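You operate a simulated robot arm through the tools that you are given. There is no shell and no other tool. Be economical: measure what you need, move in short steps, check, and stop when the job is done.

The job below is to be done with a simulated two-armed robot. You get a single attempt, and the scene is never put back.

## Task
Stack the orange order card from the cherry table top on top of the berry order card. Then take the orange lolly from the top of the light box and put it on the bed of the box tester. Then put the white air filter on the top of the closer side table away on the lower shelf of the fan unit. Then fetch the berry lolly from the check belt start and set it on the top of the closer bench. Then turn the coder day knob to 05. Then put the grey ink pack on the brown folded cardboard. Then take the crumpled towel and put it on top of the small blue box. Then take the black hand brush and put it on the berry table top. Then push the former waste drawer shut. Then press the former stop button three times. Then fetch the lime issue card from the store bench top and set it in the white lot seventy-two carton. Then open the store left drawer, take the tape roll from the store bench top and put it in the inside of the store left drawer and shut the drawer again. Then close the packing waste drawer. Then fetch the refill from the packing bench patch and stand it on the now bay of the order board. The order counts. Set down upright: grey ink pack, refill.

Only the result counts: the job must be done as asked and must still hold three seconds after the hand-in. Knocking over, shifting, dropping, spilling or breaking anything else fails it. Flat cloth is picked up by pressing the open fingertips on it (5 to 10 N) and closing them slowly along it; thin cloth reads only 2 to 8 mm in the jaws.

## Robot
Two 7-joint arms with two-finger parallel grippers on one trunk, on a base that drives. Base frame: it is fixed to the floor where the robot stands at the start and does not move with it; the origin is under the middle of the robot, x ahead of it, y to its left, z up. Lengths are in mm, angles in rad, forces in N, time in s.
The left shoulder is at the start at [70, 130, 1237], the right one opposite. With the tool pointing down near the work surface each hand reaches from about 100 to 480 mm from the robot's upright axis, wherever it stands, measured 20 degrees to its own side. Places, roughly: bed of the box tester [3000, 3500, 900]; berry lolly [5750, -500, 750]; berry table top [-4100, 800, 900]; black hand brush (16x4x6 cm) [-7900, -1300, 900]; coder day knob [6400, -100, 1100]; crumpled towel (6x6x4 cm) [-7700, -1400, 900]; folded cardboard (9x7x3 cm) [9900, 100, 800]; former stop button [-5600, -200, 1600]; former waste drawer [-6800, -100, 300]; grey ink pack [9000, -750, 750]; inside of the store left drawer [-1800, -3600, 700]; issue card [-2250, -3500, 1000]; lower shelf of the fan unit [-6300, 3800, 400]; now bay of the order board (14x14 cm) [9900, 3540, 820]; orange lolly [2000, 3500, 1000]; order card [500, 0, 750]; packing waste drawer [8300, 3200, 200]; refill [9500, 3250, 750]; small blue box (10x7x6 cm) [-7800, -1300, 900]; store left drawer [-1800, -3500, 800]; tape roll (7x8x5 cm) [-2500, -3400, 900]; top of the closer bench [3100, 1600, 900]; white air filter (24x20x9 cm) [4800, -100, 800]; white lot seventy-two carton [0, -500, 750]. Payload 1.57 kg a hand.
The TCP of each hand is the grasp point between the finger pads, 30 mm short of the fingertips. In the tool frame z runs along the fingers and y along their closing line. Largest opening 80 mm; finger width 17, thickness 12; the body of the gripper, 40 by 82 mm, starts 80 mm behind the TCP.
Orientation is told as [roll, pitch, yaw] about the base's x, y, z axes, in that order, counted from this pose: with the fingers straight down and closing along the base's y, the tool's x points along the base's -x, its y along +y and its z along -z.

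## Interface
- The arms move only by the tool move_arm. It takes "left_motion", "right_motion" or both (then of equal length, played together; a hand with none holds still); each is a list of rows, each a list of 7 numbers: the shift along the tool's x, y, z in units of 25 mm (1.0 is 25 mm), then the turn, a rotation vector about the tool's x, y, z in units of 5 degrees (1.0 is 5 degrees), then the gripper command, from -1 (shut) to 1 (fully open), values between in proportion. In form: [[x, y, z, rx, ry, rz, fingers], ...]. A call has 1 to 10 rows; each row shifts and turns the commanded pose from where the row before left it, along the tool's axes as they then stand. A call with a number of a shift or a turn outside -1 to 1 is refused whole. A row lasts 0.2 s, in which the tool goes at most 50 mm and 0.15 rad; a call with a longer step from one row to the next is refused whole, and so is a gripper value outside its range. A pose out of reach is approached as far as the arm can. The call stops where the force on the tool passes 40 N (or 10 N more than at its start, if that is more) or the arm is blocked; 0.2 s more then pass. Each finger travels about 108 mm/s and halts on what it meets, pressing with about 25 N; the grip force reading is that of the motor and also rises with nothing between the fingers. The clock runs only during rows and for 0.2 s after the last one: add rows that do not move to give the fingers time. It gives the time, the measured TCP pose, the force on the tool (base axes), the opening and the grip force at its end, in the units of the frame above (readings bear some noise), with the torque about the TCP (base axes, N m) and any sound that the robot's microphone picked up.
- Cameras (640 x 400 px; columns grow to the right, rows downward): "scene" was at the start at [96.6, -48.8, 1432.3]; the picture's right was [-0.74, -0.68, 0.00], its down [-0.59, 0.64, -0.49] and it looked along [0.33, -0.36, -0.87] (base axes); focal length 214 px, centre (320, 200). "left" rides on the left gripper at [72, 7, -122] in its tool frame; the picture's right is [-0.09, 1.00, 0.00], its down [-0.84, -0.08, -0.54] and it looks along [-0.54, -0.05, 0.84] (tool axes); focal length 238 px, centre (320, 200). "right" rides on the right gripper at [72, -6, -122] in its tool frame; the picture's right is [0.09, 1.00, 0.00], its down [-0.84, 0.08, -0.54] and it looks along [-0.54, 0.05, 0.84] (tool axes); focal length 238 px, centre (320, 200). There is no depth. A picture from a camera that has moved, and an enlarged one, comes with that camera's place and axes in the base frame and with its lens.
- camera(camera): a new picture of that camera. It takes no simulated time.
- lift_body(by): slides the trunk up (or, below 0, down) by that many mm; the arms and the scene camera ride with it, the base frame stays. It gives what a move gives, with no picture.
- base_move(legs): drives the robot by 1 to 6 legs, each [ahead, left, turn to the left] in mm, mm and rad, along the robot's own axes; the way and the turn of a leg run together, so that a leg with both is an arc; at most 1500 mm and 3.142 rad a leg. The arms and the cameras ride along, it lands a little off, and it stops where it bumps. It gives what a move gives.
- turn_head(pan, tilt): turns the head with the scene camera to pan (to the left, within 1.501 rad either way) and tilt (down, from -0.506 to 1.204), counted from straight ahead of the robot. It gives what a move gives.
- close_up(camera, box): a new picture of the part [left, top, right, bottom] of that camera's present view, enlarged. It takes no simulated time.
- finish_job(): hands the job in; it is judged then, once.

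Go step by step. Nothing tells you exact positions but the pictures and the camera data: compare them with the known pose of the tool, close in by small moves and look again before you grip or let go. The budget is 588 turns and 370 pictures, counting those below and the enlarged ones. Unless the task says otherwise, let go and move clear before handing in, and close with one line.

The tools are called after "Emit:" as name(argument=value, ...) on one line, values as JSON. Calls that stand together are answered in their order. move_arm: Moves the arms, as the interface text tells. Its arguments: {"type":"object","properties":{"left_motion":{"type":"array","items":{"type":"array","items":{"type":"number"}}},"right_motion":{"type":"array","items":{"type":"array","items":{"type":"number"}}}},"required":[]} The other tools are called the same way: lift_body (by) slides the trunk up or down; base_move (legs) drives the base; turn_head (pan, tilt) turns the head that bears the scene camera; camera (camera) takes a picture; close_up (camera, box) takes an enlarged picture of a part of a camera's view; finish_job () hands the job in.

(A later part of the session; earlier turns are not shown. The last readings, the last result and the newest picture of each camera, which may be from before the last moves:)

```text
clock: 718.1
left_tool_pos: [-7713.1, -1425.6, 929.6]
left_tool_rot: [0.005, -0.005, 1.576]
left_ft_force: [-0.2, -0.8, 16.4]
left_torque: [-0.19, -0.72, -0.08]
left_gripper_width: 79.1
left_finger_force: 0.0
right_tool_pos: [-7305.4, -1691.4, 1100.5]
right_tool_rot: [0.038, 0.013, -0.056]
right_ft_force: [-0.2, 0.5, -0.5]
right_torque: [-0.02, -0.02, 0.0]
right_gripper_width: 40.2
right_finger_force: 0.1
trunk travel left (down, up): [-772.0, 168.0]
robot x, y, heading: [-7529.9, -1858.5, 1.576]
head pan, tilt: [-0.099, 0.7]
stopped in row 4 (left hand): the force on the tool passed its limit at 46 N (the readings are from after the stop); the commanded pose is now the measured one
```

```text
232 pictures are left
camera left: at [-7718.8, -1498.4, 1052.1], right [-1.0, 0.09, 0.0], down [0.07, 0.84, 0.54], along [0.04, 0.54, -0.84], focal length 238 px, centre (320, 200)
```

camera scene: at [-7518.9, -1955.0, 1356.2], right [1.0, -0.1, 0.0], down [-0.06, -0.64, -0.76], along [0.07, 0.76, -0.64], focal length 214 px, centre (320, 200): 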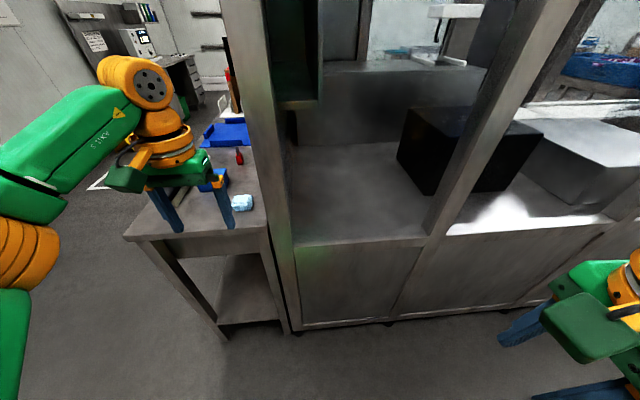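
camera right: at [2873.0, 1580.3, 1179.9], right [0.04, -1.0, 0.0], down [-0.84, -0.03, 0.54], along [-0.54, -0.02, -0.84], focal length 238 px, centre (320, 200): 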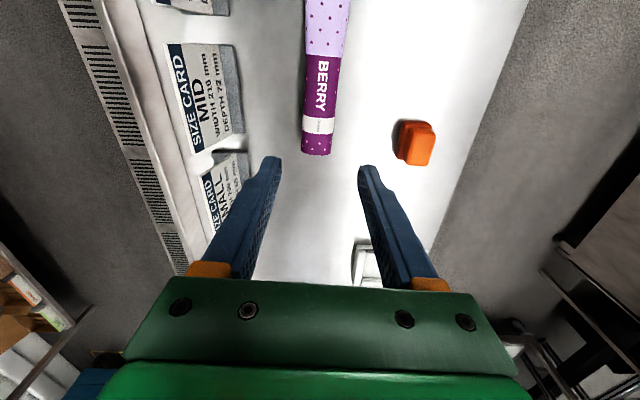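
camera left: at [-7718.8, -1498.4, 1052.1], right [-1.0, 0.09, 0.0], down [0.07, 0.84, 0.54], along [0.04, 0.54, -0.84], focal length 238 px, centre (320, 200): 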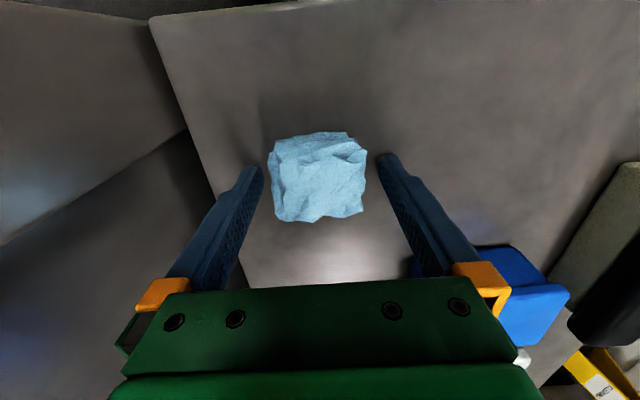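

Bench contact puts the surface at z≈900. I'll raise slightly, close on the towel and lift.

Emit:
move_arm(left_motion=[[0, 0, -0.16, 0, 0, 0, 1], [0, 0, 0, 0, 0, 0, 0.7], [0, 0, 0, 0, 0, 0, 0.4], [0, 0, 0, 0, 0, 0, 0.1], [0, 0, 0, 0, 0, 0, 0.1], [0, 0, -0.4, 0, 0, 0, 0.1], [0, 0, -1, 0, 0, 0, 0.1], [0, 0, -1, 0, 0, 0, 0.1], [0, 0, -1, 0, 0, 0, 0.1]])

Emit:
camera(camera="left")

```text
clock: 720.1
left_tool_pos: [-7712.0, -1423.3, 1015.9]
left_tool_rot: [0.007, 0.002, 1.576]
left_ft_force: [0.0, 0.0, -0.4]
left_torque: [-0.01, 0.02, 0.0]
left_gripper_width: 58.9
left_finger_force: 24.8
right_tool_pos: [-7304.8, -1687.6, 1099.7]
right_tool_rot: [0.036, 0.013, -0.057]
right_ft_force: [-0.7, -0.1, -0.3]
right_torque: [0.03, 0.01, 0.0]
right_gripper_width: 40.3
right_finger_force: 0.0
trunk travel left (down, up): [-772.0, 168.0]
robot x, y, heading: [-7529.3, -1861.4, 1.574]
head pan, tilt: [-0.099, 0.7]
```

```text
231 pictures are left
camera left: at [-7717.8, -1494.5, 1138.3], right [-1.0, 0.09, 0.01], down [0.08, 0.84, 0.54], along [0.04, 0.54, -0.84], focal length 238 px, centre (320, 200)
```

left: 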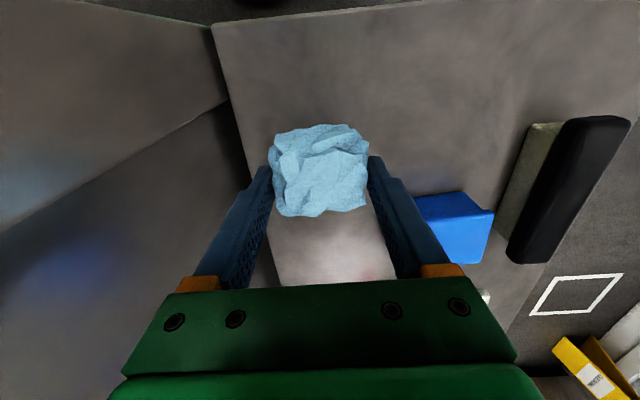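

The towel is held. I'll raise it a bit and slide left toward the blue box.

Emit:
move_arm(left_motion=[[0, 0, -0.8, 0, 0, 0, 0.1], [0, 0, -0.8, 0, 0, 0, 0.1]])

Emit:
base_move(legs=[[0, 85, 0], [55, 0, 0]])

Emit:
camera(camera="left")

Emit:
camera(camera="scene")

```text
clock: 720.8
left_tool_pos: [-7711.5, -1424.0, 1055.8]
left_tool_rot: [0.005, 0.004, 1.577]
left_ft_force: [0.4, -0.5, 0.0]
left_torque: [0.01, 0.05, -0.03]
left_gripper_width: 58.9
left_finger_force: 25.4
right_tool_pos: [-7303.8, -1688.3, 1099.5]
right_tool_rot: [0.035, 0.012, -0.056]
right_ft_force: [-0.1, -0.5, 0.7]
right_torque: [-0.01, 0.01, 0.02]
right_gripper_width: 40.1
right_finger_force: 0.1
trunk travel left (down, up): [-772.0, 168.0]
robot x, y, heading: [-7530.8, -1860.2, 1.573]
head pan, tilt: [-0.099, 0.7]
```

```text
clock: 722.4
left_tool_pos: [-7796.8, -1373.7, 1059.8]
left_tool_rot: [0.008, -0.002, 1.577]
left_ft_force: [-0.8, 0.2, -0.1]
left_torque: [0.05, 0.04, -0.03]
left_gripper_width: 58.9
left_finger_force: 25.4
right_tool_pos: [-7388.6, -1638.1, 1099.9]
right_tool_rot: [0.041, 0.013, -0.057]
right_ft_force: [0.0, 0.5, 0.2]
right_torque: [0.06, 0.0, 0.06]
right_gripper_width: 40.1
right_finger_force: 0.1
trunk travel left (down, up): [-772.0, 168.0]
robot x, y, heading: [-7611.8, -1801.7, 1.577]
head pan, tilt: [-0.099, 0.7]
```

```text
230 pictures are left
camera left: at [-7802.6, -1445.9, 1180.7], right [-1.0, 0.09, 0.01], down [0.08, 0.84, 0.54], along [0.04, 0.54, -0.84], focal length 238 px, centre (320, 200)
```

left: 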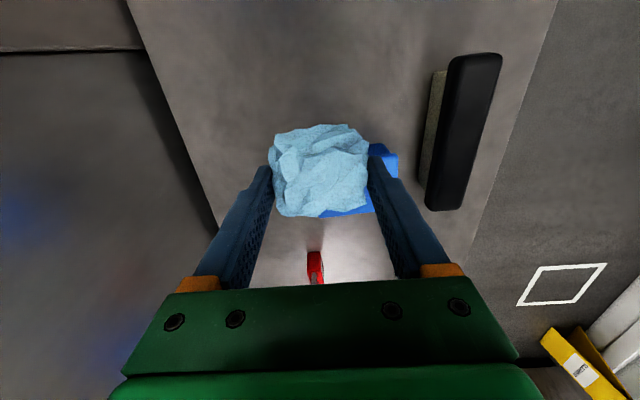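

```text
229 pictures are left
camera scene: at [-7604.7, -1676.0, 1357.0], right [1.0, -0.09, 0.0], down [-0.06, -0.64, -0.77], along [0.07, 0.77, -0.64], focal length 214 px, centre (320, 200)
```

scene: 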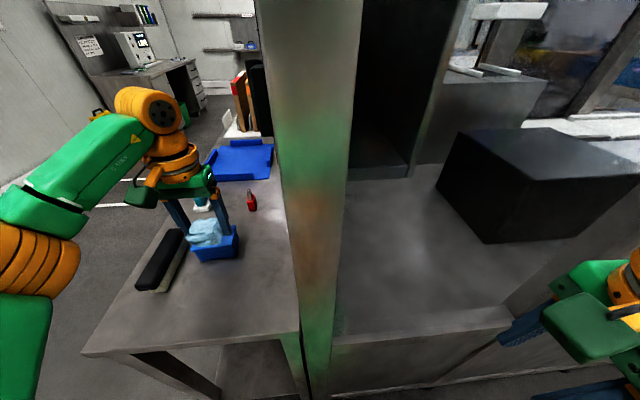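

The box center is about (-7838, -1314) with its top at z≈960. I'll shift the base left and forward a little, then move the hand over it.

Emit:
base_move(legs=[[25, 40, 0]])

Emit:
move_arm(left_motion=[[-0.7, 0, 0, 0, 0, 0, 0.1], [-0.7, 0, 0, 0, 0, 0, 0.1]])

Emit:
camera(camera="left")

Emit:
close_up(camera="scene", box=[110, 170, 310, 310])

```text
clock: 723.3
left_tool_pos: [-7833.4, -1344.8, 1059.2]
left_tool_rot: [0.009, 0.0, 1.576]
left_ft_force: [0.3, -0.1, -0.2]
left_torque: [0.03, 0.02, 0.01]
left_gripper_width: 59.0
left_finger_force: 25.0
right_tool_pos: [-7425.5, -1609.9, 1100.1]
right_tool_rot: [0.035, 0.016, -0.057]
right_ft_force: [0.8, 0.5, 0.0]
right_torque: [-0.01, 0.05, 0.0]
right_gripper_width: 40.1
right_finger_force: 0.0
trunk travel left (down, up): [-772.0, 168.0]
robot x, y, heading: [-7652.5, -1776.1, 1.574]
head pan, tilt: [-0.099, 0.7]
```

```text
clock: 723.9
left_tool_pos: [-7835.5, -1308.5, 1057.2]
left_tool_rot: [0.011, 0.001, 1.572]
left_ft_force: [0.0, 0.9, -0.4]
left_torque: [0.0, 0.02, 0.01]
left_gripper_width: 58.6
left_finger_force: 24.5
right_tool_pos: [-7427.4, -1607.9, 1099.1]
right_tool_rot: [0.035, 0.013, -0.058]
right_ft_force: [0.0, 0.2, -0.3]
right_torque: [-0.01, 0.05, 0.0]
right_gripper_width: 40.0
right_finger_force: 0.1
trunk travel left (down, up): [-772.0, 168.0]
robot x, y, heading: [-7652.1, -1778.1, 1.577]
head pan, tilt: [-0.099, 0.7]
```

```text
228 pictures are left
camera left: at [-7840.4, -1380.1, 1178.4], right [-1.0, 0.09, 0.01], down [0.08, 0.84, 0.54], along [0.04, 0.54, -0.84], focal length 238 px, centre (320, 200)
```

left: 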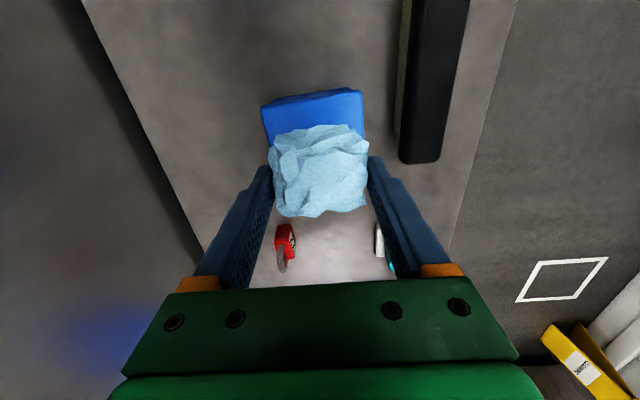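

```text
2.86 times, centred on (210, 240) of scene
camera zoom: at [-7642.0, -1644.0, 1356.2], right [1.0, -0.09, 0.0], down [-0.06, -0.64, -0.76], along [0.07, 0.76, -0.64], focal length 613 px, centre (634, 86)
```

zoom: 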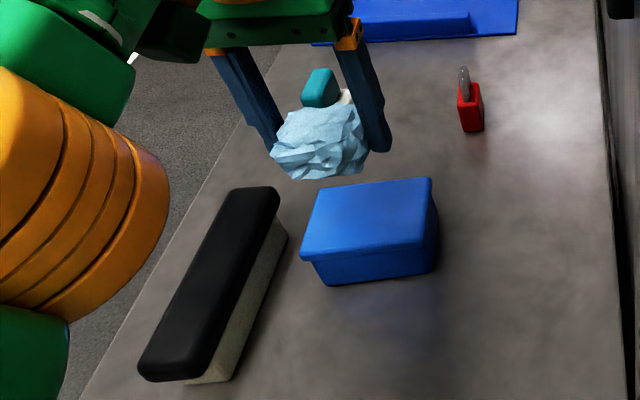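

Aligned over the box. I'll lower carefully.

Emit:
move_arm(left_motion=[[0, 0, 0.8, 0, 0, 0, 0.1], [0, 0, 0.8, 0, 0, 0, 0.1], [0, 0, 0.4, 0, 0, 0, 0.1], [0, 0, 0.12, 0, 0, 0, 0.1], [0, 0, 0.12, 0, 0, 0, 0.1], [0, 0, 0, 0, 0, 0, 0.1]])

Emit:
close_up(camera="scene", box=[110, 170, 310, 310])

```text
clock: 725.3
left_tool_pos: [-7837.2, -1308.3, 999.3]
left_tool_rot: [0.002, 0.002, 1.576]
left_ft_force: [-0.4, -0.2, 1.3]
left_torque: [-0.01, -0.02, -0.02]
left_gripper_width: 58.7
left_finger_force: 25.0
right_tool_pos: [-7429.2, -1607.6, 1100.4]
right_tool_rot: [0.035, 0.011, -0.057]
right_ft_force: [0.1, -0.3, 0.9]
right_torque: [0.01, 0.02, 0.01]
right_gripper_width: 40.0
right_finger_force: 0.0
trunk travel left (down, up): [-772.0, 168.0]
robot x, y, heading: [-7656.7, -1780.0, 1.578]
head pan, tilt: [-0.099, 0.7]
```

```text
2.86 times, centred on (210, 240) of scene
camera zoom: at [-7645.8, -1644.1, 1356.2], right [1.0, -0.09, 0.0], down [-0.06, -0.64, -0.76], along [0.07, 0.76, -0.64], focal length 613 px, centre (634, 86)
```

zoom: 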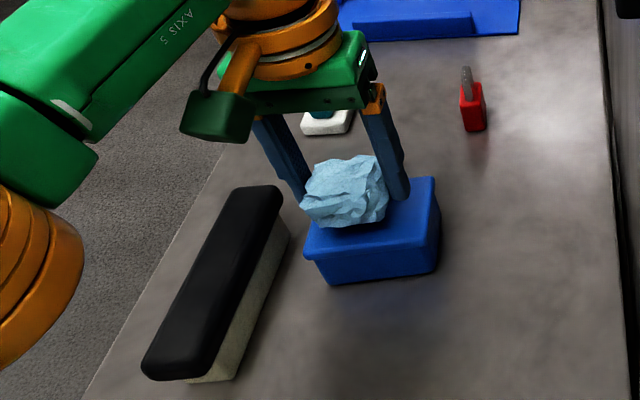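

Emit:
move_arm(left_motion=[[0.15, -0.5, 0, 0, 0, 0, 0.1], [0, 0, 0.1, 0, 0, 0, 0.1], [0, 0, 0.1, 0, 0, 0, 0.1], [0, 0, 0, 0, 0, 0, 0.1]])

Emit:
close_up(camera="scene", box=[110, 170, 310, 310])

```text
clock: 726.3
left_tool_pos: [-7824.9, -1310.8, 994.1]
left_tool_rot: [0.005, 0.003, 1.576]
left_ft_force: [-0.4, 0.1, 0.1]
left_torque: [-0.02, 0.01, -0.01]
left_gripper_width: 58.7
left_finger_force: 25.1
right_tool_pos: [-7429.5, -1608.2, 1101.1]
right_tool_rot: [0.035, 0.01, -0.058]
right_ft_force: [0.0, -0.1, 0.2]
right_torque: [0.02, 0.01, -0.04]
right_gripper_width: 40.0
right_finger_force: 0.0
trunk travel left (down, up): [-772.0, 168.0]
robot x, y, heading: [-7656.4, -1774.1, 1.572]
head pan, tilt: [-0.099, 0.7]
```

```text
2.86 times, centred on (210, 240) of scene
camera zoom: at [-7645.6, -1644.1, 1356.2], right [1.0, -0.09, 0.0], down [-0.06, -0.64, -0.76], along [0.07, 0.76, -0.64], focal length 613 px, centre (634, 86)
```

zoom: 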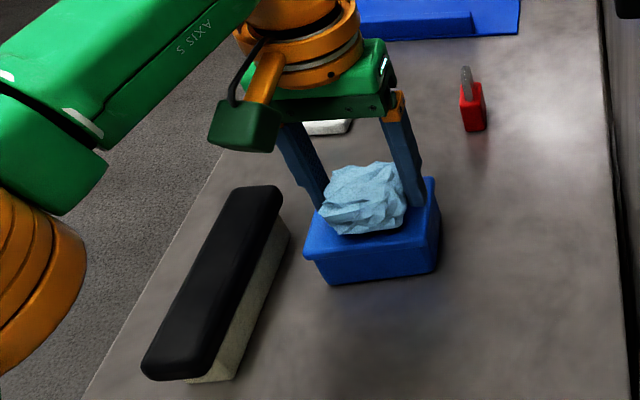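

Well centered now. I'll lower the last few millimeters to contact and release.

Emit:
move_arm(left_motion=[[0, -0.15, 0.1, 0, 0, 0, 0.1], [0, 0, 0.1, 0, 0, 0, 0.1], [0, 0, 0.1, 0, 0, 0, 0.1], [0, 0, 0, 0, 0, 0, 0.1]])

```text
clock: 727.3
left_tool_pos: [-7822.0, -1311.9, 987.6]
left_tool_rot: [0.005, 0.003, 1.579]
left_ft_force: [-1.0, 0.2, -0.8]
left_torque: [-0.01, 0.0, 0.01]
left_gripper_width: 58.6
left_finger_force: 25.3
right_tool_pos: [-7430.1, -1608.1, 1099.1]
right_tool_rot: [0.034, 0.011, -0.059]
right_ft_force: [-0.3, -0.9, 0.3]
right_torque: [-0.01, 0.0, 0.02]
right_gripper_width: 39.8
right_finger_force: 0.0
trunk travel left (down, up): [-772.0, 168.0]
robot x, y, heading: [-7656.5, -1780.0, 1.574]
head pan, tilt: [-0.099, 0.7]
```

Emit:
move_arm(left_motion=[[0, 0, 0.08, 0, 0, 0, 0.1], [0, 0, 0.08, 0, 0, 0, 0.1], [0, 0, 0.08, 0, 0, 0, 0.1]])

Emit:
close_up(camera="scene", box=[110, 170, 310, 310])

```text
clock: 728.1
left_tool_pos: [-7821.5, -1313.5, 985.0]
left_tool_rot: [0.006, -0.006, 1.576]
left_ft_force: [-3.0, 10.0, 29.0]
left_torque: [0.16, -0.5, 0.17]
left_gripper_width: 58.8
left_finger_force: 24.9
right_tool_pos: [-7428.9, -1610.1, 1101.2]
right_tool_rot: [0.036, 0.012, -0.057]
right_ft_force: [0.5, 0.1, 0.3]
right_torque: [0.02, 0.01, -0.01]
right_gripper_width: 40.1
right_finger_force: 0.1
trunk travel left (down, up): [-772.0, 168.0]
robot x, y, heading: [-7655.2, -1776.6, 1.573]
head pan, tilt: [-0.099, 0.7]
```

```text
2.86 times, centred on (210, 240) of scene
camera zoom: at [-7644.8, -1646.9, 1357.1], right [1.0, -0.09, 0.0], down [-0.06, -0.64, -0.77], along [0.07, 0.76, -0.64], focal length 613 px, centre (634, 86)
```

zoom: 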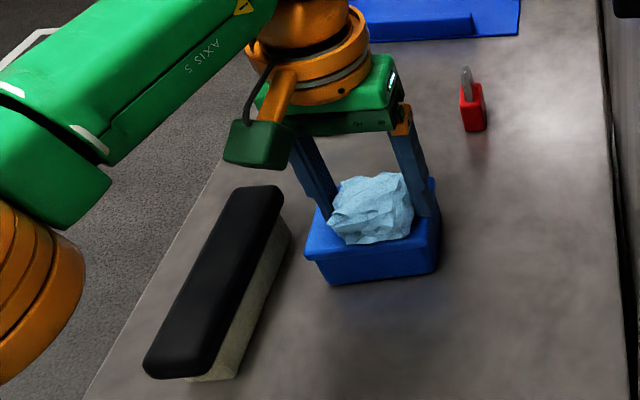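

Emit:
move_arm(left_motion=[[0, 0, -0.1, 0, 0, 0, 0.1], [0, 0, 0, 0, 0, 0, 0.4], [0, 0, 0, 0, 0, 0, 0.7], [0, 0, 0, 0, 0, 0, 0.7], [0, 0, -0.4, 0, 0, 0, 0.7], [0, 0, -1, 0, 0, 0, 0.7], [0, 0, -1, 0, 0, 0, 0.7], [0, 0, -1, 0, 0, 0, 0.7], [0, 0, -1, 0, 0, 0, 0.7]])

Emit:
close_up(camera="scene", box=[110, 170, 310, 310])

Emit:
camera(camera="left")

```text
clock: 730.1
left_tool_pos: [-7821.0, -1317.1, 1075.9]
left_tool_rot: [0.005, 0.001, 1.575]
left_ft_force: [-0.6, -0.4, 0.0]
left_torque: [0.02, 0.0, 0.0]
left_gripper_width: 67.7
left_finger_force: 0.1
left hand out of reach, approached as far as the arm can: row 9
right_tool_pos: [-7429.9, -1608.0, 1099.3]
right_tool_rot: [0.035, 0.011, -0.057]
right_ft_force: [-0.6, 0.7, 0.9]
right_torque: [0.01, 0.02, -0.03]
right_gripper_width: 39.9
right_finger_force: 0.0
trunk travel left (down, up): [-772.0, 168.0]
robot x, y, heading: [-7655.6, -1777.9, 1.575]
head pan, tilt: [-0.099, 0.7]
```

```text
2.86 times, centred on (210, 240) of scene
camera zoom: at [-7645.6, -1644.6, 1356.3], right [1.0, -0.09, 0.0], down [-0.06, -0.64, -0.77], along [0.07, 0.76, -0.64], focal length 613 px, centre (634, 86)
```

zoom: 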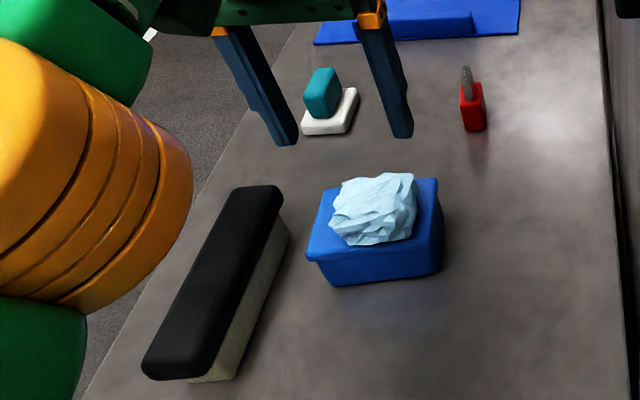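

```text
222 pictures are left
camera left: at [-7826.3, -1388.4, 1198.1], right [-1.0, 0.09, 0.01], down [0.08, 0.84, 0.54], along [0.04, 0.54, -0.84], focal length 238 px, centre (320, 200)
```

left: 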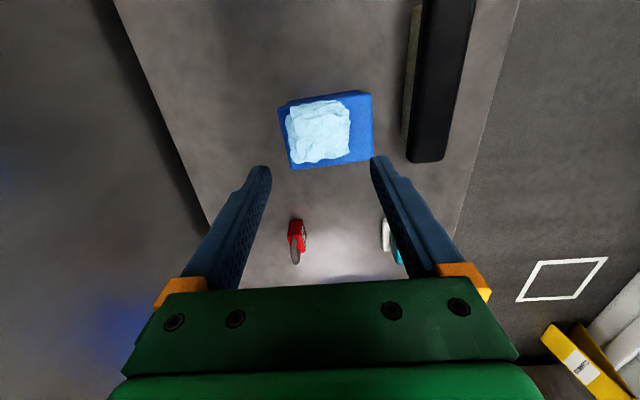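

The towel sits on the box. Next is the brush, centered near (-7934, -1360) and aligned with y. I'll slide the base left and position over it.

Emit:
base_move(legs=[[0, 108, 0]])

Emit:
move_arm(left_motion=[[0.85, 0, 0, 0, 0, 0, 1], [0.85, 0, 0.6, 0, 0, 0, 1], [0, 0, 0.8, 0, 0, 0, 1], [0, 0, 0.6, 0, 0, 0, 1], [0, 0, 0, 0, 0, 0, 1]])

Emit:
camera(camera="left")

```text
clock: 731.3
left_tool_pos: [-7926.5, -1316.8, 1075.1]
left_tool_rot: [0.009, 0.004, 1.577]
left_ft_force: [-0.3, 0.0, -0.1]
left_torque: [0.01, 0.03, 0.02]
left_gripper_width: 68.0
left_finger_force: 0.1
right_tool_pos: [-7536.1, -1608.1, 1098.4]
right_tool_rot: [0.035, 0.016, -0.058]
right_ft_force: [0.4, -0.4, -0.3]
right_torque: [0.01, -0.02, 0.04]
right_gripper_width: 40.0
right_finger_force: 0.0
trunk travel left (down, up): [-772.0, 168.0]
robot x, y, heading: [-7765.2, -1780.2, 1.581]
head pan, tilt: [-0.099, 0.7]
```

```text
clock: 732.5
left_tool_pos: [-7929.0, -1318.9, 1040.1]
left_tool_rot: [0.004, 0.004, 1.579]
left_ft_force: [0.0, -0.3, -0.3]
left_torque: [-0.02, 0.02, -0.02]
left_gripper_width: 80.1
left_finger_force: 0.1
left hand out of reach, approached as far as the arm can: row 1, 2
right_tool_pos: [-7539.0, -1608.6, 1099.4]
right_tool_rot: [0.036, 0.013, -0.057]
right_ft_force: [0.6, -0.6, 0.0]
right_torque: [0.0, -0.03, -0.03]
right_gripper_width: 39.9
right_finger_force: 0.1
trunk travel left (down, up): [-772.0, 168.0]
robot x, y, heading: [-7762.9, -1779.9, 1.575]
head pan, tilt: [-0.099, 0.7]
```

```text
221 pictures are left
camera left: at [-7934.1, -1389.5, 1162.7], right [-1.0, 0.09, 0.01], down [0.08, 0.84, 0.54], along [0.04, 0.54, -0.84], focal length 238 px, centre (320, 200)
```

left: 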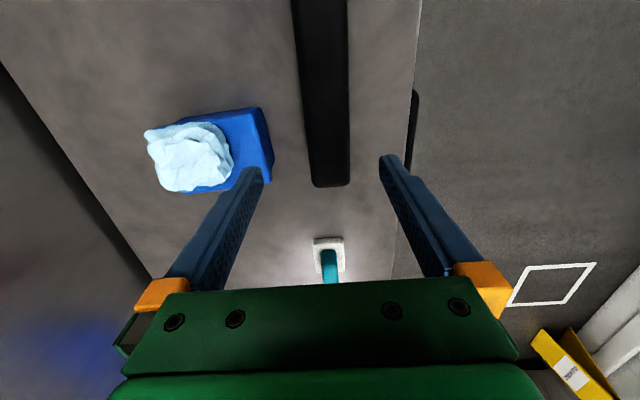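

The jaws would come close to the blue box, so I'll grip nearer the brush's near half with a smaller opening.

Emit:
base_move(legs=[[-58, 0, 0]])

Emit:
move_arm(left_motion=[[0, 0.25, 0, 0, 0, 0, 0.4], [0, 0, 0.8, 0, 0, 0, 0.4], [0, 0, 0.8, 0, 0, 0, 0.4], [0, 0, 0, 0, 0, 0, 0.4]])

Emit:
camera(camera="left")

```text
clock: 733.5
left_tool_pos: [-7929.2, -1371.7, 1036.8]
left_tool_rot: [0.005, 0.009, 1.577]
left_ft_force: [0.8, 1.6, -0.5]
left_torque: [-0.04, -0.04, -0.03]
left_gripper_width: 79.8
left_finger_force: 0.1
right_tool_pos: [-7538.7, -1661.9, 1099.4]
right_tool_rot: [0.027, 0.01, -0.058]
right_ft_force: [0.6, 0.7, 0.4]
right_torque: [-0.05, 0.0, -0.02]
right_gripper_width: 40.0
right_finger_force: 0.1
trunk travel left (down, up): [-772.0, 168.0]
robot x, y, heading: [-7766.1, -1836.1, 1.578]
head pan, tilt: [-0.099, 0.7]
```

```text
clock: 734.5
left_tool_pos: [-7934.9, -1375.9, 1001.1]
left_tool_rot: [0.006, 0.004, 1.575]
left_ft_force: [-0.1, 0.1, 0.2]
left_torque: [0.01, -0.01, -0.01]
left_gripper_width: 56.3
left_finger_force: 0.1
right_tool_pos: [-7539.4, -1667.0, 1100.0]
right_tool_rot: [0.034, 0.011, -0.058]
right_ft_force: [-0.3, -1.2, 0.5]
right_torque: [0.01, 0.02, 0.01]
right_gripper_width: 40.1
right_finger_force: 0.0
trunk travel left (down, up): [-772.0, 168.0]
robot x, y, heading: [-7766.0, -1839.4, 1.58]
head pan, tilt: [-0.099, 0.7]
```

```text
220 pictures are left
camera left: at [-7940.2, -1447.9, 1123.5], right [-1.0, 0.09, 0.01], down [0.08, 0.84, 0.54], along [0.04, 0.54, -0.84], focal length 238 px, centre (320, 200)
```

left: 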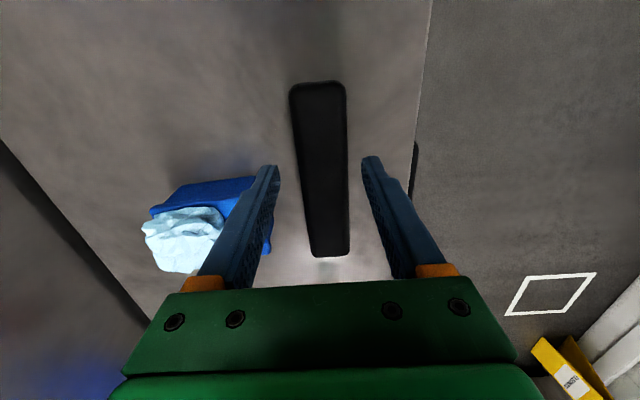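

Emit:
move_arm(left_motion=[[0, 0.05, 0.7, 0, 0, 0, 0.4], [0, 0, 0.7, 0, 0, 0, 0.4], [0, 0, 0.5, 0, 0, 0, 0.4], [0, 0, 0, 0, 0, 0, 0], [0, 0, 0, 0, 0, 0, -0.4], [0, 0, 0, 0, 0, 0, -0.4], [0, 0, 0, 0, 0, 0, -0.4]])

Emit:
camera(camera="left")

```text
clock: 736.0
left_tool_pos: [-7936.1, -1376.0, 953.7]
left_tool_rot: [0.006, 0.003, 1.577]
left_ft_force: [0.1, 0.5, 0.2]
left_torque: [-0.02, 0.0, -0.04]
left_gripper_width: 39.5
left_finger_force: 25.0
right_tool_pos: [-7539.4, -1666.4, 1099.6]
right_tool_rot: [0.034, 0.011, -0.059]
right_ft_force: [-0.3, 0.1, -0.1]
right_torque: [0.02, -0.01, 0.01]
right_gripper_width: 40.1
right_finger_force: 0.1
trunk travel left (down, up): [-772.0, 168.0]
robot x, y, heading: [-7764.4, -1839.4, 1.579]
head pan, tilt: [-0.099, 0.7]
```

```text
219 pictures are left
camera left: at [-7941.1, -1448.0, 1074.6], right [-1.0, 0.09, 0.01], down [0.08, 0.84, 0.54], along [0.04, 0.54, -0.84], focal length 238 px, centre (320, 200)
```

left: 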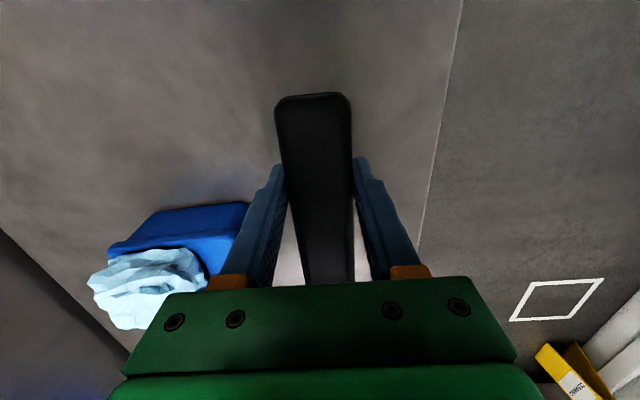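

Gripped at 40 mm. I'll lift the brush and back away.

Emit:
move_arm(left_motion=[[0, 0, -0.5, 0, 0, 0, -0.4], [0, 0, -1, 0, 0, 0, -0.4], [0, 0, -1, 0, 0, 0, -0.4], [0, 0, -1, 0, 0, 0, -0.4]])

Emit:
base_move(legs=[[-300, 0, 0]])

Emit:
camera(camera="scene")

```text
clock: 737.0
left_tool_pos: [-7935.3, -1377.4, 1038.5]
left_tool_rot: [0.003, 0.003, 1.574]
left_ft_force: [0.6, 0.0, -0.8]
left_torque: [-0.04, 0.01, 0.02]
left_gripper_width: 39.6
left_finger_force: 25.1
right_tool_pos: [-7539.0, -1666.6, 1098.3]
right_tool_rot: [0.035, 0.012, -0.058]
right_ft_force: [0.7, -0.2, -0.2]
right_torque: [0.01, -0.02, 0.02]
right_gripper_width: 40.1
right_finger_force: 0.1
trunk travel left (down, up): [-772.0, 168.0]
robot x, y, heading: [-7764.9, -1839.3, 1.578]
head pan, tilt: [-0.099, 0.7]
```

```text
clock: 739.1
left_tool_pos: [-7935.5, -1677.3, 1037.7]
left_tool_rot: [0.006, 0.005, 1.579]
left_ft_force: [0.5, 0.2, -2.2]
left_torque: [-0.04, 0.0, 0.02]
left_gripper_width: 39.7
left_finger_force: 25.1
right_tool_pos: [-7538.9, -1965.6, 1099.2]
right_tool_rot: [0.033, 0.011, -0.055]
right_ft_force: [0.2, 0.2, 0.5]
right_torque: [-0.01, -0.03, 0.01]
right_gripper_width: 40.1
right_finger_force: 0.0
trunk travel left (down, up): [-772.0, 168.0]
robot x, y, heading: [-7759.3, -2140.9, 1.58]
head pan, tilt: [-0.099, 0.7]
```

```text
218 pictures are left
camera scene: at [-7752.7, -2001.9, 1356.0], right [1.0, -0.09, 0.0], down [-0.06, -0.64, -0.76], along [0.07, 0.76, -0.65], focal length 214 px, centre (320, 200)
```

scene: 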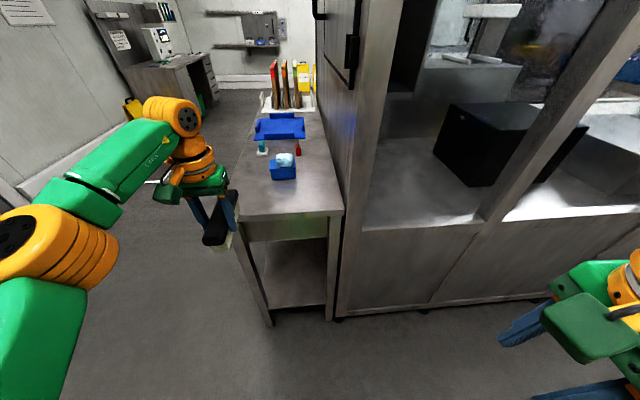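

The brush is held. I'll drive back around the machine toward the berry table.

Emit:
base_move(legs=[[0, 950, 0], [1500, 0, 0], [1500, 0, 0], [1400, 0, 0], [0, 0, -1.575], [1500, 0, 0]])

Emit:
turn_head(pan=-0.4, tilt=0.25)

Emit:
camera(camera="scene")

```text
clock: 775.5
left_tool_pos: [-6800.0, 2495.8, 1038.2]
left_tool_rot: [0.005, 0.004, 0.03]
left_ft_force: [0.0, -0.1, -1.6]
left_torque: [-0.03, 0.06, 0.03]
left_gripper_width: 39.5
left_finger_force: 25.4
right_tool_pos: [-7080.4, 2092.6, 1099.0]
right_tool_rot: [0.037, 0.01, -1.604]
right_ft_force: [-0.2, -0.1, -0.2]
right_torque: [0.02, 0.0, 0.0]
right_gripper_width: 40.0
right_finger_force: 0.1
trunk travel left (down, up): [-772.0, 168.0]
robot x, y, heading: [-7257.2, 2317.2, 0.028]
head pan, tilt: [-0.099, 0.7]
```

```text
clock: 776.5
left_tool_pos: [-6798.8, 2495.9, 1038.7]
left_tool_rot: [0.005, 0.005, 0.03]
left_ft_force: [0.1, 0.1, -1.0]
left_torque: [0.02, 0.03, -0.02]
left_gripper_width: 39.5
left_finger_force: 25.2
right_tool_pos: [-7078.9, 2091.6, 1099.8]
right_tool_rot: [0.035, 0.012, -1.606]
right_ft_force: [-0.2, 0.4, 0.1]
right_torque: [-0.01, 0.04, -0.01]
right_gripper_width: 40.1
right_finger_force: 0.0
trunk travel left (down, up): [-772.0, 168.0]
robot x, y, heading: [-7254.6, 2314.2, 0.029]
head pan, tilt: [-0.4, 0.25]
```

```text
217 pictures are left
camera scene: at [-7117.0, 2280.9, 1397.0], right [-0.36, -0.93, 0.0], down [-0.23, 0.09, -0.97], along [0.9, -0.35, -0.25], focal length 214 px, centre (320, 200)
```

scene: 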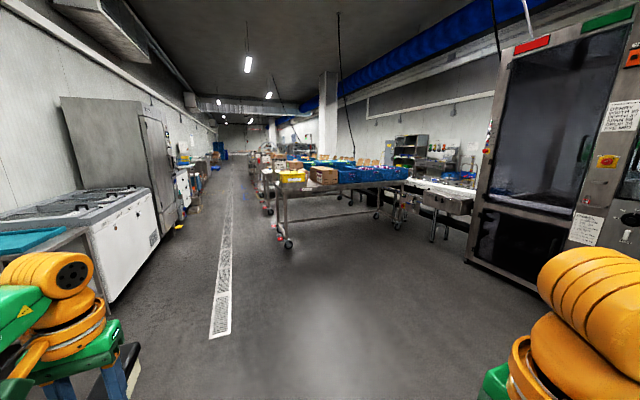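

Emit:
base_move(legs=[[1300, 0, -0.028], [0, -1250, 0]])

Emit:
turn_head(pan=0, tilt=0.25)

Emit:
close_up(camera="scene", box=[120, 100, 520, 350])

```text
clock: 788.9
left_tool_pos: [-5485.8, 1257.9, 1039.7]
left_tool_rot: [0.004, 0.004, -0.017]
left_ft_force: [-0.1, -0.5, -1.4]
left_torque: [0.0, 0.01, 0.0]
left_gripper_width: 39.3
left_finger_force: 25.7
right_tool_pos: [-5784.6, 867.3, 1098.9]
right_tool_rot: [0.035, 0.01, -1.651]
right_ft_force: [-0.3, 0.5, -0.3]
right_torque: [-0.01, -0.04, -0.03]
right_gripper_width: 40.0
right_finger_force: 0.1
trunk travel left (down, up): [-772.0, 168.0]
robot x, y, heading: [-5949.7, 1096.8, -0.016]
head pan, tilt: [-0.4, 0.25]
```

```text
clock: 789.8
left_tool_pos: [-5485.6, 1257.2, 1039.3]
left_tool_rot: [0.005, 0.005, -0.016]
left_ft_force: [0.1, 0.3, -0.8]
left_torque: [0.01, 0.04, 0.03]
left_gripper_width: 39.7
left_finger_force: 25.4
right_tool_pos: [-5785.0, 865.5, 1099.4]
right_tool_rot: [0.035, 0.012, -1.648]
right_ft_force: [-0.7, 0.1, -0.8]
right_torque: [-0.01, -0.02, -0.02]
right_gripper_width: 40.0
right_finger_force: 0.0
trunk travel left (down, up): [-772.0, 168.0]
robot x, y, heading: [-5948.1, 1096.2, -0.017]
head pan, tilt: [0.0, 0.25]
```

```text
1.60 times, centred on (320, 225) of scene
camera zoom: at [-5805.4, 1093.2, 1397.1], right [-0.02, -1.0, 0.0], down [-0.25, 0.0, -0.97], along [0.97, -0.02, -0.25], focal length 343 px, centre (320, 160)
```

zoom: 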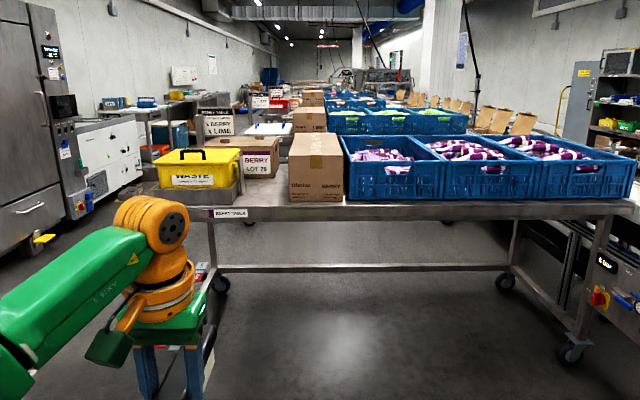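

Emit:
base_move(legs=[[700, 0, 0.017]])

Emit:
turn_head(pan=0.1, tilt=0.5)

Emit:
camera(camera="scene")

```text
clock: 793.6
left_tool_pos: [-4792.8, 1266.2, 1038.5]
left_tool_rot: [0.003, 0.002, 0.007]
left_ft_force: [0.5, -0.7, -1.6]
left_torque: [0.02, -0.03, -0.01]
left_gripper_width: 39.7
left_finger_force: 25.2
right_tool_pos: [-5080.8, 868.3, 1099.7]
right_tool_rot: [0.034, 0.01, -1.626]
right_ft_force: [-0.5, -0.2, 0.3]
right_torque: [0.0, 0.01, -0.04]
right_gripper_width: 39.8
right_finger_force: 0.1
trunk travel left (down, up): [-772.0, 168.0]
robot x, y, heading: [-5249.8, 1093.5, 0.007]
head pan, tilt: [0.0, 0.25]
```

```text
clock: 794.4
left_tool_pos: [-4789.9, 1265.2, 1037.9]
left_tool_rot: [0.006, 0.004, 0.006]
left_ft_force: [0.2, -1.2, -0.9]
left_torque: [-0.04, 0.01, 0.01]
left_gripper_width: 39.6
left_finger_force: 25.0
right_tool_pos: [-5081.2, 867.6, 1099.5]
right_tool_rot: [0.034, 0.01, -1.627]
right_ft_force: [-0.3, 0.2, 0.5]
right_torque: [0.0, -0.01, 0.02]
right_gripper_width: 40.0
right_finger_force: 0.0
trunk travel left (down, up): [-772.0, 168.0]
robot x, y, heading: [-5252.8, 1094.7, 0.009]
head pan, tilt: [0.099, 0.499]
```

```text
215 pictures are left
camera scene: at [-5109.2, 1102.9, 1374.0], right [0.11, -0.99, 0.0], down [-0.48, -0.05, -0.88], along [0.87, 0.09, -0.48], focal length 214 px, centre (320, 200)
```

scene: 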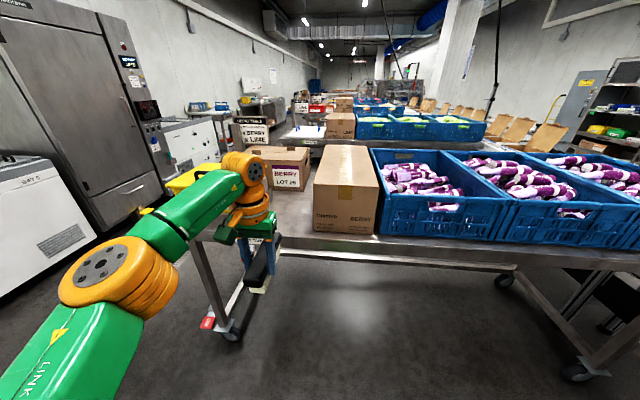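

There's a free patch between the carton and the waste bin, around (-4370, 1290). I'll move the brush over it.

Emit:
base_move(legs=[[300, 25, 0]])

Emit:
camera(camera="left")

Emit:
camera(camera="scene")

```text
clock: 796.4
left_tool_pos: [-4493.2, 1296.9, 1038.7]
left_tool_rot: [0.007, 0.002, 0.014]
left_ft_force: [0.4, -0.7, -0.6]
left_torque: [-0.02, -0.01, 0.02]
left_gripper_width: 39.6
left_finger_force: 25.5
right_tool_pos: [-4778.7, 896.0, 1100.5]
right_tool_rot: [0.037, 0.01, -1.618]
right_ft_force: [-1.0, 0.4, 0.4]
right_torque: [-0.05, -0.02, -0.03]
right_gripper_width: 40.0
right_finger_force: 0.0
trunk travel left (down, up): [-772.0, 168.0]
robot x, y, heading: [-4951.5, 1118.2, 0.016]
head pan, tilt: [0.099, 0.499]
```

```text
214 pictures are left
camera left: at [-4564.0, 1302.0, 1161.6], right [0.08, 1.0, 0.01], down [0.84, -0.07, 0.54], along [0.54, -0.04, -0.84], focal length 238 px, centre (320, 200)
```

left: 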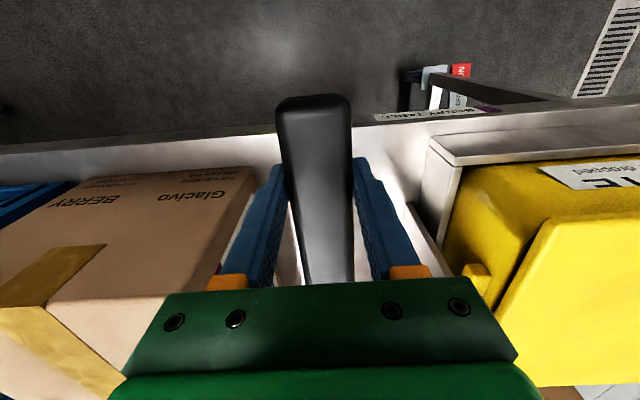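

```text
213 pictures are left
camera scene: at [-4810.4, 1132.0, 1374.2], right [0.11, -0.99, 0.0], down [-0.47, -0.05, -0.88], along [0.87, 0.1, -0.48], focal length 214 px, centre (320, 200)
```

scene: 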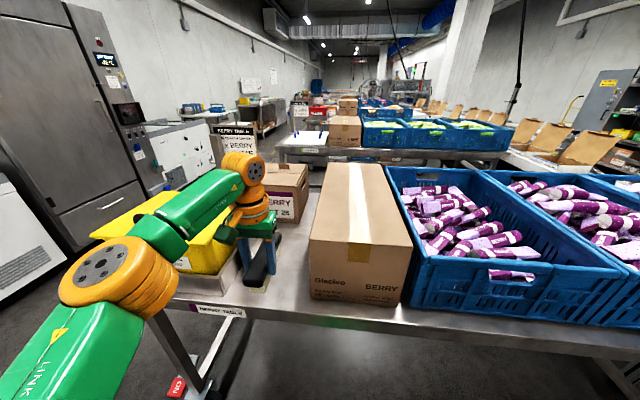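

Emit:
base_move(legs=[[110, 0, -0.016]])

Emit:
camera(camera="left")

```text
clock: 797.6
left_tool_pos: [-4382.3, 1291.9, 1039.9]
left_tool_rot: [0.005, -0.001, -0.001]
left_ft_force: [-0.3, 0.1, -0.8]
left_torque: [-0.01, 0.02, -0.01]
left_gripper_width: 39.5
left_finger_force: 24.9
right_tool_pos: [-4675.5, 896.8, 1099.6]
right_tool_rot: [0.037, 0.01, -1.632]
right_ft_force: [0.4, -0.3, -0.6]
right_torque: [-0.04, -0.03, -0.03]
right_gripper_width: 40.1
right_finger_force: 0.2
trunk travel left (down, up): [-772.0, 168.0]
robot x, y, heading: [-4843.4, 1123.8, -0.001]
head pan, tilt: [0.099, 0.499]
```

```text
212 pictures are left
camera left: at [-4454.2, 1297.6, 1162.1], right [0.09, 1.0, 0.01], down [0.84, -0.08, 0.54], along [0.54, -0.04, -0.84], focal length 238 px, centre (320, 200)
```

left: 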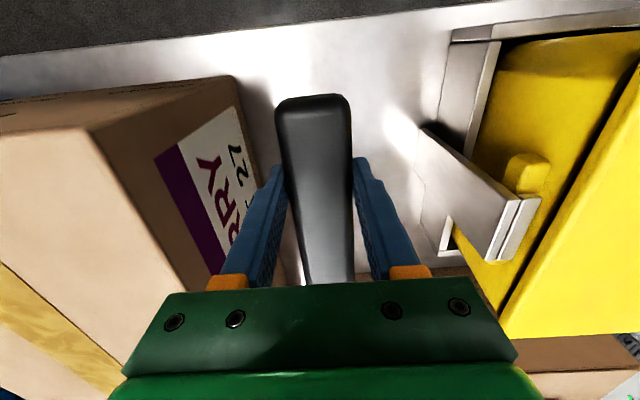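

Emit:
move_arm(left_motion=[[0, 0.5, 0.6, 0, 0, 0, -0.4], [0, 0, 0.8, 0, 0, 0, -0.4], [0, 0, 0.8, 0, 0, 0, -0.4], [0, 0, 0.6, 0, 0, 0, -0.4], [0, 0, 0.2, 0, 0, 0, -0.4], [0, 0, 0, 0, 0, 0, -0.4]])

Emit:
camera(camera="left")

```text
clock: 799.0
left_tool_pos: [-4380.6, 1306.3, 963.6]
left_tool_rot: [0.005, 0.004, -0.001]
left_ft_force: [-0.1, -0.7, -0.9]
left_torque: [-0.02, 0.05, -0.02]
left_gripper_width: 39.7
left_finger_force: 25.5
right_tool_pos: [-4672.3, 896.1, 1098.8]
right_tool_rot: [0.033, 0.008, -1.632]
right_ft_force: [0.4, 0.4, 0.6]
right_torque: [-0.01, -0.02, -0.02]
right_gripper_width: 39.7
right_finger_force: 0.0
trunk travel left (down, up): [-772.0, 168.0]
robot x, y, heading: [-4844.7, 1120.9, -0.002]
head pan, tilt: [0.099, 0.499]
```

```text
211 pictures are left
camera left: at [-4451.5, 1311.3, 1085.8], right [0.09, 1.0, 0.01], down [0.84, -0.08, 0.54], along [0.54, -0.04, -0.84], focal length 238 px, centre (320, 200)
```

left: 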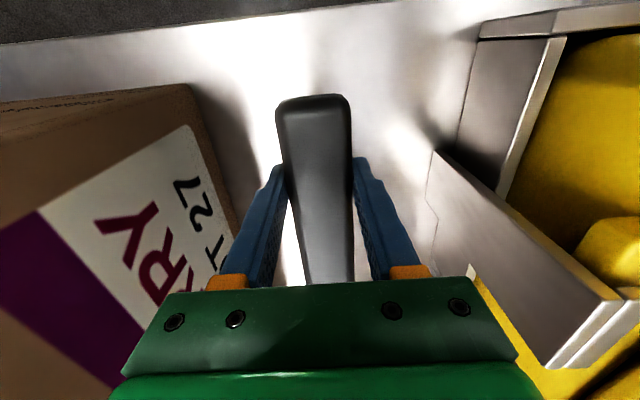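

Emit:
move_arm(left_motion=[[0, 0, 0.15, 0, 0, 0, -0.4], [0, 0, 0.15, 0, 0, 0, -0.4], [0, 0, 0.12, 0, 0, 0, -0.4], [0, 0, 0.1, 0, 0, 0, -0.4], [0, 0, 0, 0, 0, 0, -0.4]])

```text
clock: 800.2
left_tool_pos: [-4379.4, 1305.4, 952.1]
left_tool_rot: [0.004, 0.003, 0.0]
left_ft_force: [0.8, -1.2, -1.0]
left_torque: [0.01, 0.01, -0.01]
left_gripper_width: 39.5
left_finger_force: 24.5
right_tool_pos: [-4671.0, 896.2, 1098.8]
right_tool_rot: [0.034, 0.01, -1.632]
right_ft_force: [-0.4, -0.6, -0.3]
right_torque: [0.01, 0.02, 0.01]
right_gripper_width: 39.8
right_finger_force: 0.1
trunk travel left (down, up): [-772.0, 168.0]
robot x, y, heading: [-4839.4, 1124.1, 0.002]
head pan, tilt: [0.099, 0.499]
```

Emit:
move_arm(left_motion=[[0, 0, 0.15, 0, 0, 0, -0.4], [0, 0, 0.1, 0, 0, 0, -0.4], [0, 0, 0.1, 0, 0, 0, -0.4], [0, 0, 0.1, 0, 0, 0, -0.4], [0, 0, 0, 0, 0, 0, -0.4]])

```text
clock: 801.4
left_tool_pos: [-4380.5, 1306.0, 938.9]
left_tool_rot: [0.004, 0.003, 0.001]
left_ft_force: [1.0, -0.3, -0.3]
left_torque: [0.01, 0.03, 0.01]
left_gripper_width: 39.7
left_finger_force: 24.9
right_tool_pos: [-4672.4, 896.5, 1100.0]
right_tool_rot: [0.034, 0.009, -1.633]
right_ft_force: [-0.7, -0.2, -0.4]
right_torque: [0.01, -0.03, -0.01]
right_gripper_width: 40.0
right_finger_force: 0.1
trunk travel left (down, up): [-772.0, 168.0]
robot x, y, heading: [-4840.8, 1120.6, 0.004]
head pan, tilt: [0.099, 0.499]
```

Emit:
move_arm(left_motion=[[0, 0, 0.15, 0, 0, 0, -0.4], [0, 0, 0.1, 0, 0, 0, -0.4], [0, 0, 0.1, 0, 0, 0, -0.4], [0, 0, 0.1, 0, 0, 0, -0.4], [0, 0, 0.08, 0, 0, 0, -0.4]])

```text
clock: 802.6
left_tool_pos: [-4378.9, 1305.7, 925.1]
left_tool_rot: [0.006, 0.004, -0.001]
left_ft_force: [-0.7, 0.1, -0.9]
left_torque: [0.02, 0.03, 0.04]
left_gripper_width: 39.6
left_finger_force: 25.0
right_tool_pos: [-4671.7, 895.7, 1099.6]
right_tool_rot: [0.035, 0.012, -1.63]
right_ft_force: [0.5, 0.3, 0.5]
right_torque: [-0.04, 0.0, 0.02]
right_gripper_width: 40.1
right_finger_force: 0.1
trunk travel left (down, up): [-772.0, 168.0]
robot x, y, heading: [-4844.5, 1122.1, 0.002]
head pan, tilt: [0.099, 0.499]
```

Emit:
move_arm(left_motion=[[0, 0, 0.1, 0, 0, 0, -0.4], [0, 0, 0.1, 0, 0, 0, -0.4], [0, 0, 0.1, 0, 0, 0, -0.4], [0, 0, 0.1, 0, 0, 0, -0.4]])

Emit:
camera(camera="left")

```text
clock: 803.6
left_tool_pos: [-4380.2, 1306.1, 916.7]
left_tool_rot: [0.006, 0.005, 0.0]
left_ft_force: [-0.7, 0.0, -0.2]
left_torque: [0.03, 0.03, -0.01]
left_gripper_width: 39.6
left_finger_force: 25.6
right_tool_pos: [-4670.9, 896.5, 1100.1]
right_tool_rot: [0.035, 0.01, -1.633]
right_ft_force: [0.5, 0.1, 0.4]
right_torque: [0.01, 0.0, -0.01]
right_gripper_width: 40.1
right_finger_force: 0.0
trunk travel left (down, up): [-772.0, 168.0]
robot x, y, heading: [-4845.5, 1121.1, 0.006]
head pan, tilt: [0.099, 0.499]
```

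```text
210 pictures are left
camera left: at [-4450.9, 1311.5, 1038.2], right [0.09, 1.0, 0.01], down [0.84, -0.08, 0.54], along [0.54, -0.04, -0.84], focal length 238 px, centre (320, 200)
```

left: 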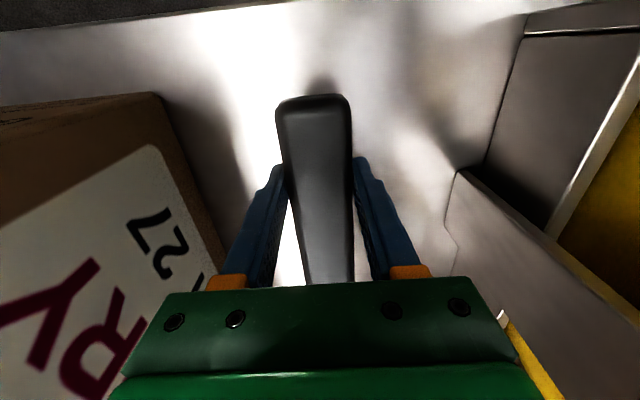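

Emit:
move_arm(left_motion=[[0, 0, 0.1, 0, 0, 0, -0.4], [0, 0, 0.1, 0, 0, 0, -0.4], [0, 0, 0.1, 0, 0, 0, -0.4], [0, 0, 0.1, 0, 0, 0, -0.4], [0, 0, 0.1, 0, 0, 0, -0.4]])

Emit:
close_up(camera="scene", box=[170, 170, 370, 320])

```text
clock: 804.8
left_tool_pos: [-4382.6, 1304.1, 905.8]
left_tool_rot: [0.008, -0.002, 0.001]
left_ft_force: [3.1, 0.8, 19.8]
left_torque: [-0.12, -0.04, 0.1]
left_gripper_width: 39.9
left_finger_force: 24.8
right_tool_pos: [-4674.7, 895.6, 1100.3]
right_tool_rot: [0.037, 0.012, -1.631]
right_ft_force: [-0.8, 0.2, -0.8]
right_torque: [0.02, 0.0, 0.0]
right_gripper_width: 40.4
right_finger_force: 0.1
trunk travel left (down, up): [-772.0, 168.0]
robot x, y, heading: [-4837.8, 1124.4, -0.003]
head pan, tilt: [0.099, 0.499]
```

```text
2.67 times, centred on (270, 245) of scene
camera zoom: at [-4704.1, 1129.1, 1374.5], right [0.1, -0.99, 0.0], down [-0.47, -0.05, -0.88], along [0.88, 0.09, -0.48], focal length 572 px, centre (453, 80)
```

zoom: 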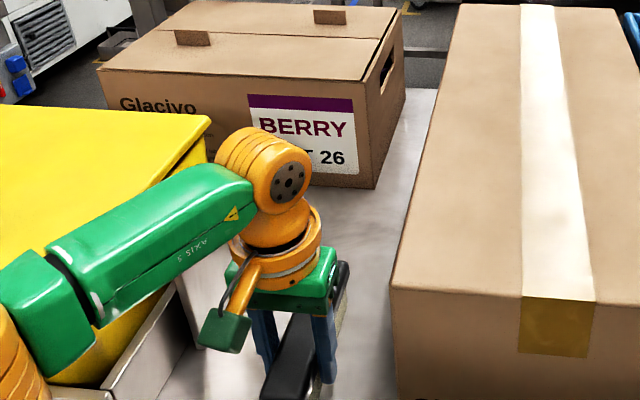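

The brush is in contact with the table. I'll release and lift.

Emit:
move_arm(left_motion=[[0, 0, -0.06, 0, 0, 0, -0.4], [0, 0, 0, 0, 0, 0, 0.1], [0, 0, 0, 0, 0, 0, 0.3], [0, 0, 0, 0, 0, 0, 0.3], [0, 0, -0.5, 0, 0, 0, 0.3], [0, 0, -1, 0, 0, 0, 0.3], [0, 0, -1, 0, 0, 0, 0.3], [0, 0, -1, 0, 0, 0, 0.3], [0, 0, -1, 0, 0, 0, 0.3], [0, 0, -1, 0, 0, 0, 0.3]])

Emit:
camera(camera="left")

```text
clock: 807.0
left_tool_pos: [-4380.0, 1304.0, 1045.5]
left_tool_rot: [0.006, 0.004, -0.001]
left_ft_force: [-0.2, 0.6, 0.7]
left_torque: [0.01, 0.01, 0.02]
left_gripper_width: 51.9
left_finger_force: 0.0
right_tool_pos: [-4672.9, 896.6, 1098.4]
right_tool_rot: [0.036, 0.012, -1.633]
right_ft_force: [-0.6, -0.4, 0.0]
right_torque: [0.03, 0.02, 0.01]
right_gripper_width: 40.0
right_finger_force: 0.0
trunk travel left (down, up): [-772.0, 168.0]
robot x, y, heading: [-4842.0, 1125.7, 0.0]
head pan, tilt: [0.099, 0.499]
```

```text
208 pictures are left
camera left: at [-4451.9, 1309.3, 1167.2], right [0.09, 1.0, 0.01], down [0.84, -0.08, 0.54], along [0.54, -0.04, -0.84], focal length 238 px, centre (320, 200)
```

left: 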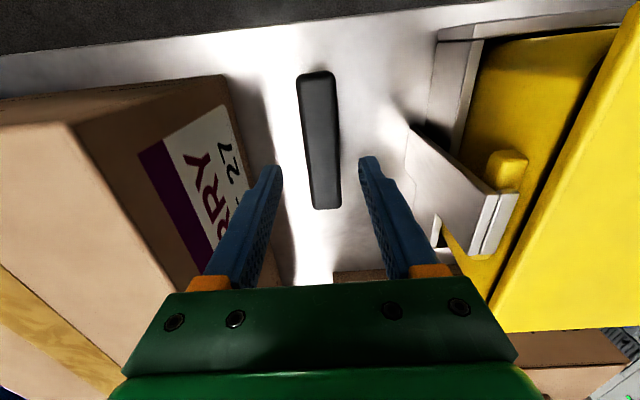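

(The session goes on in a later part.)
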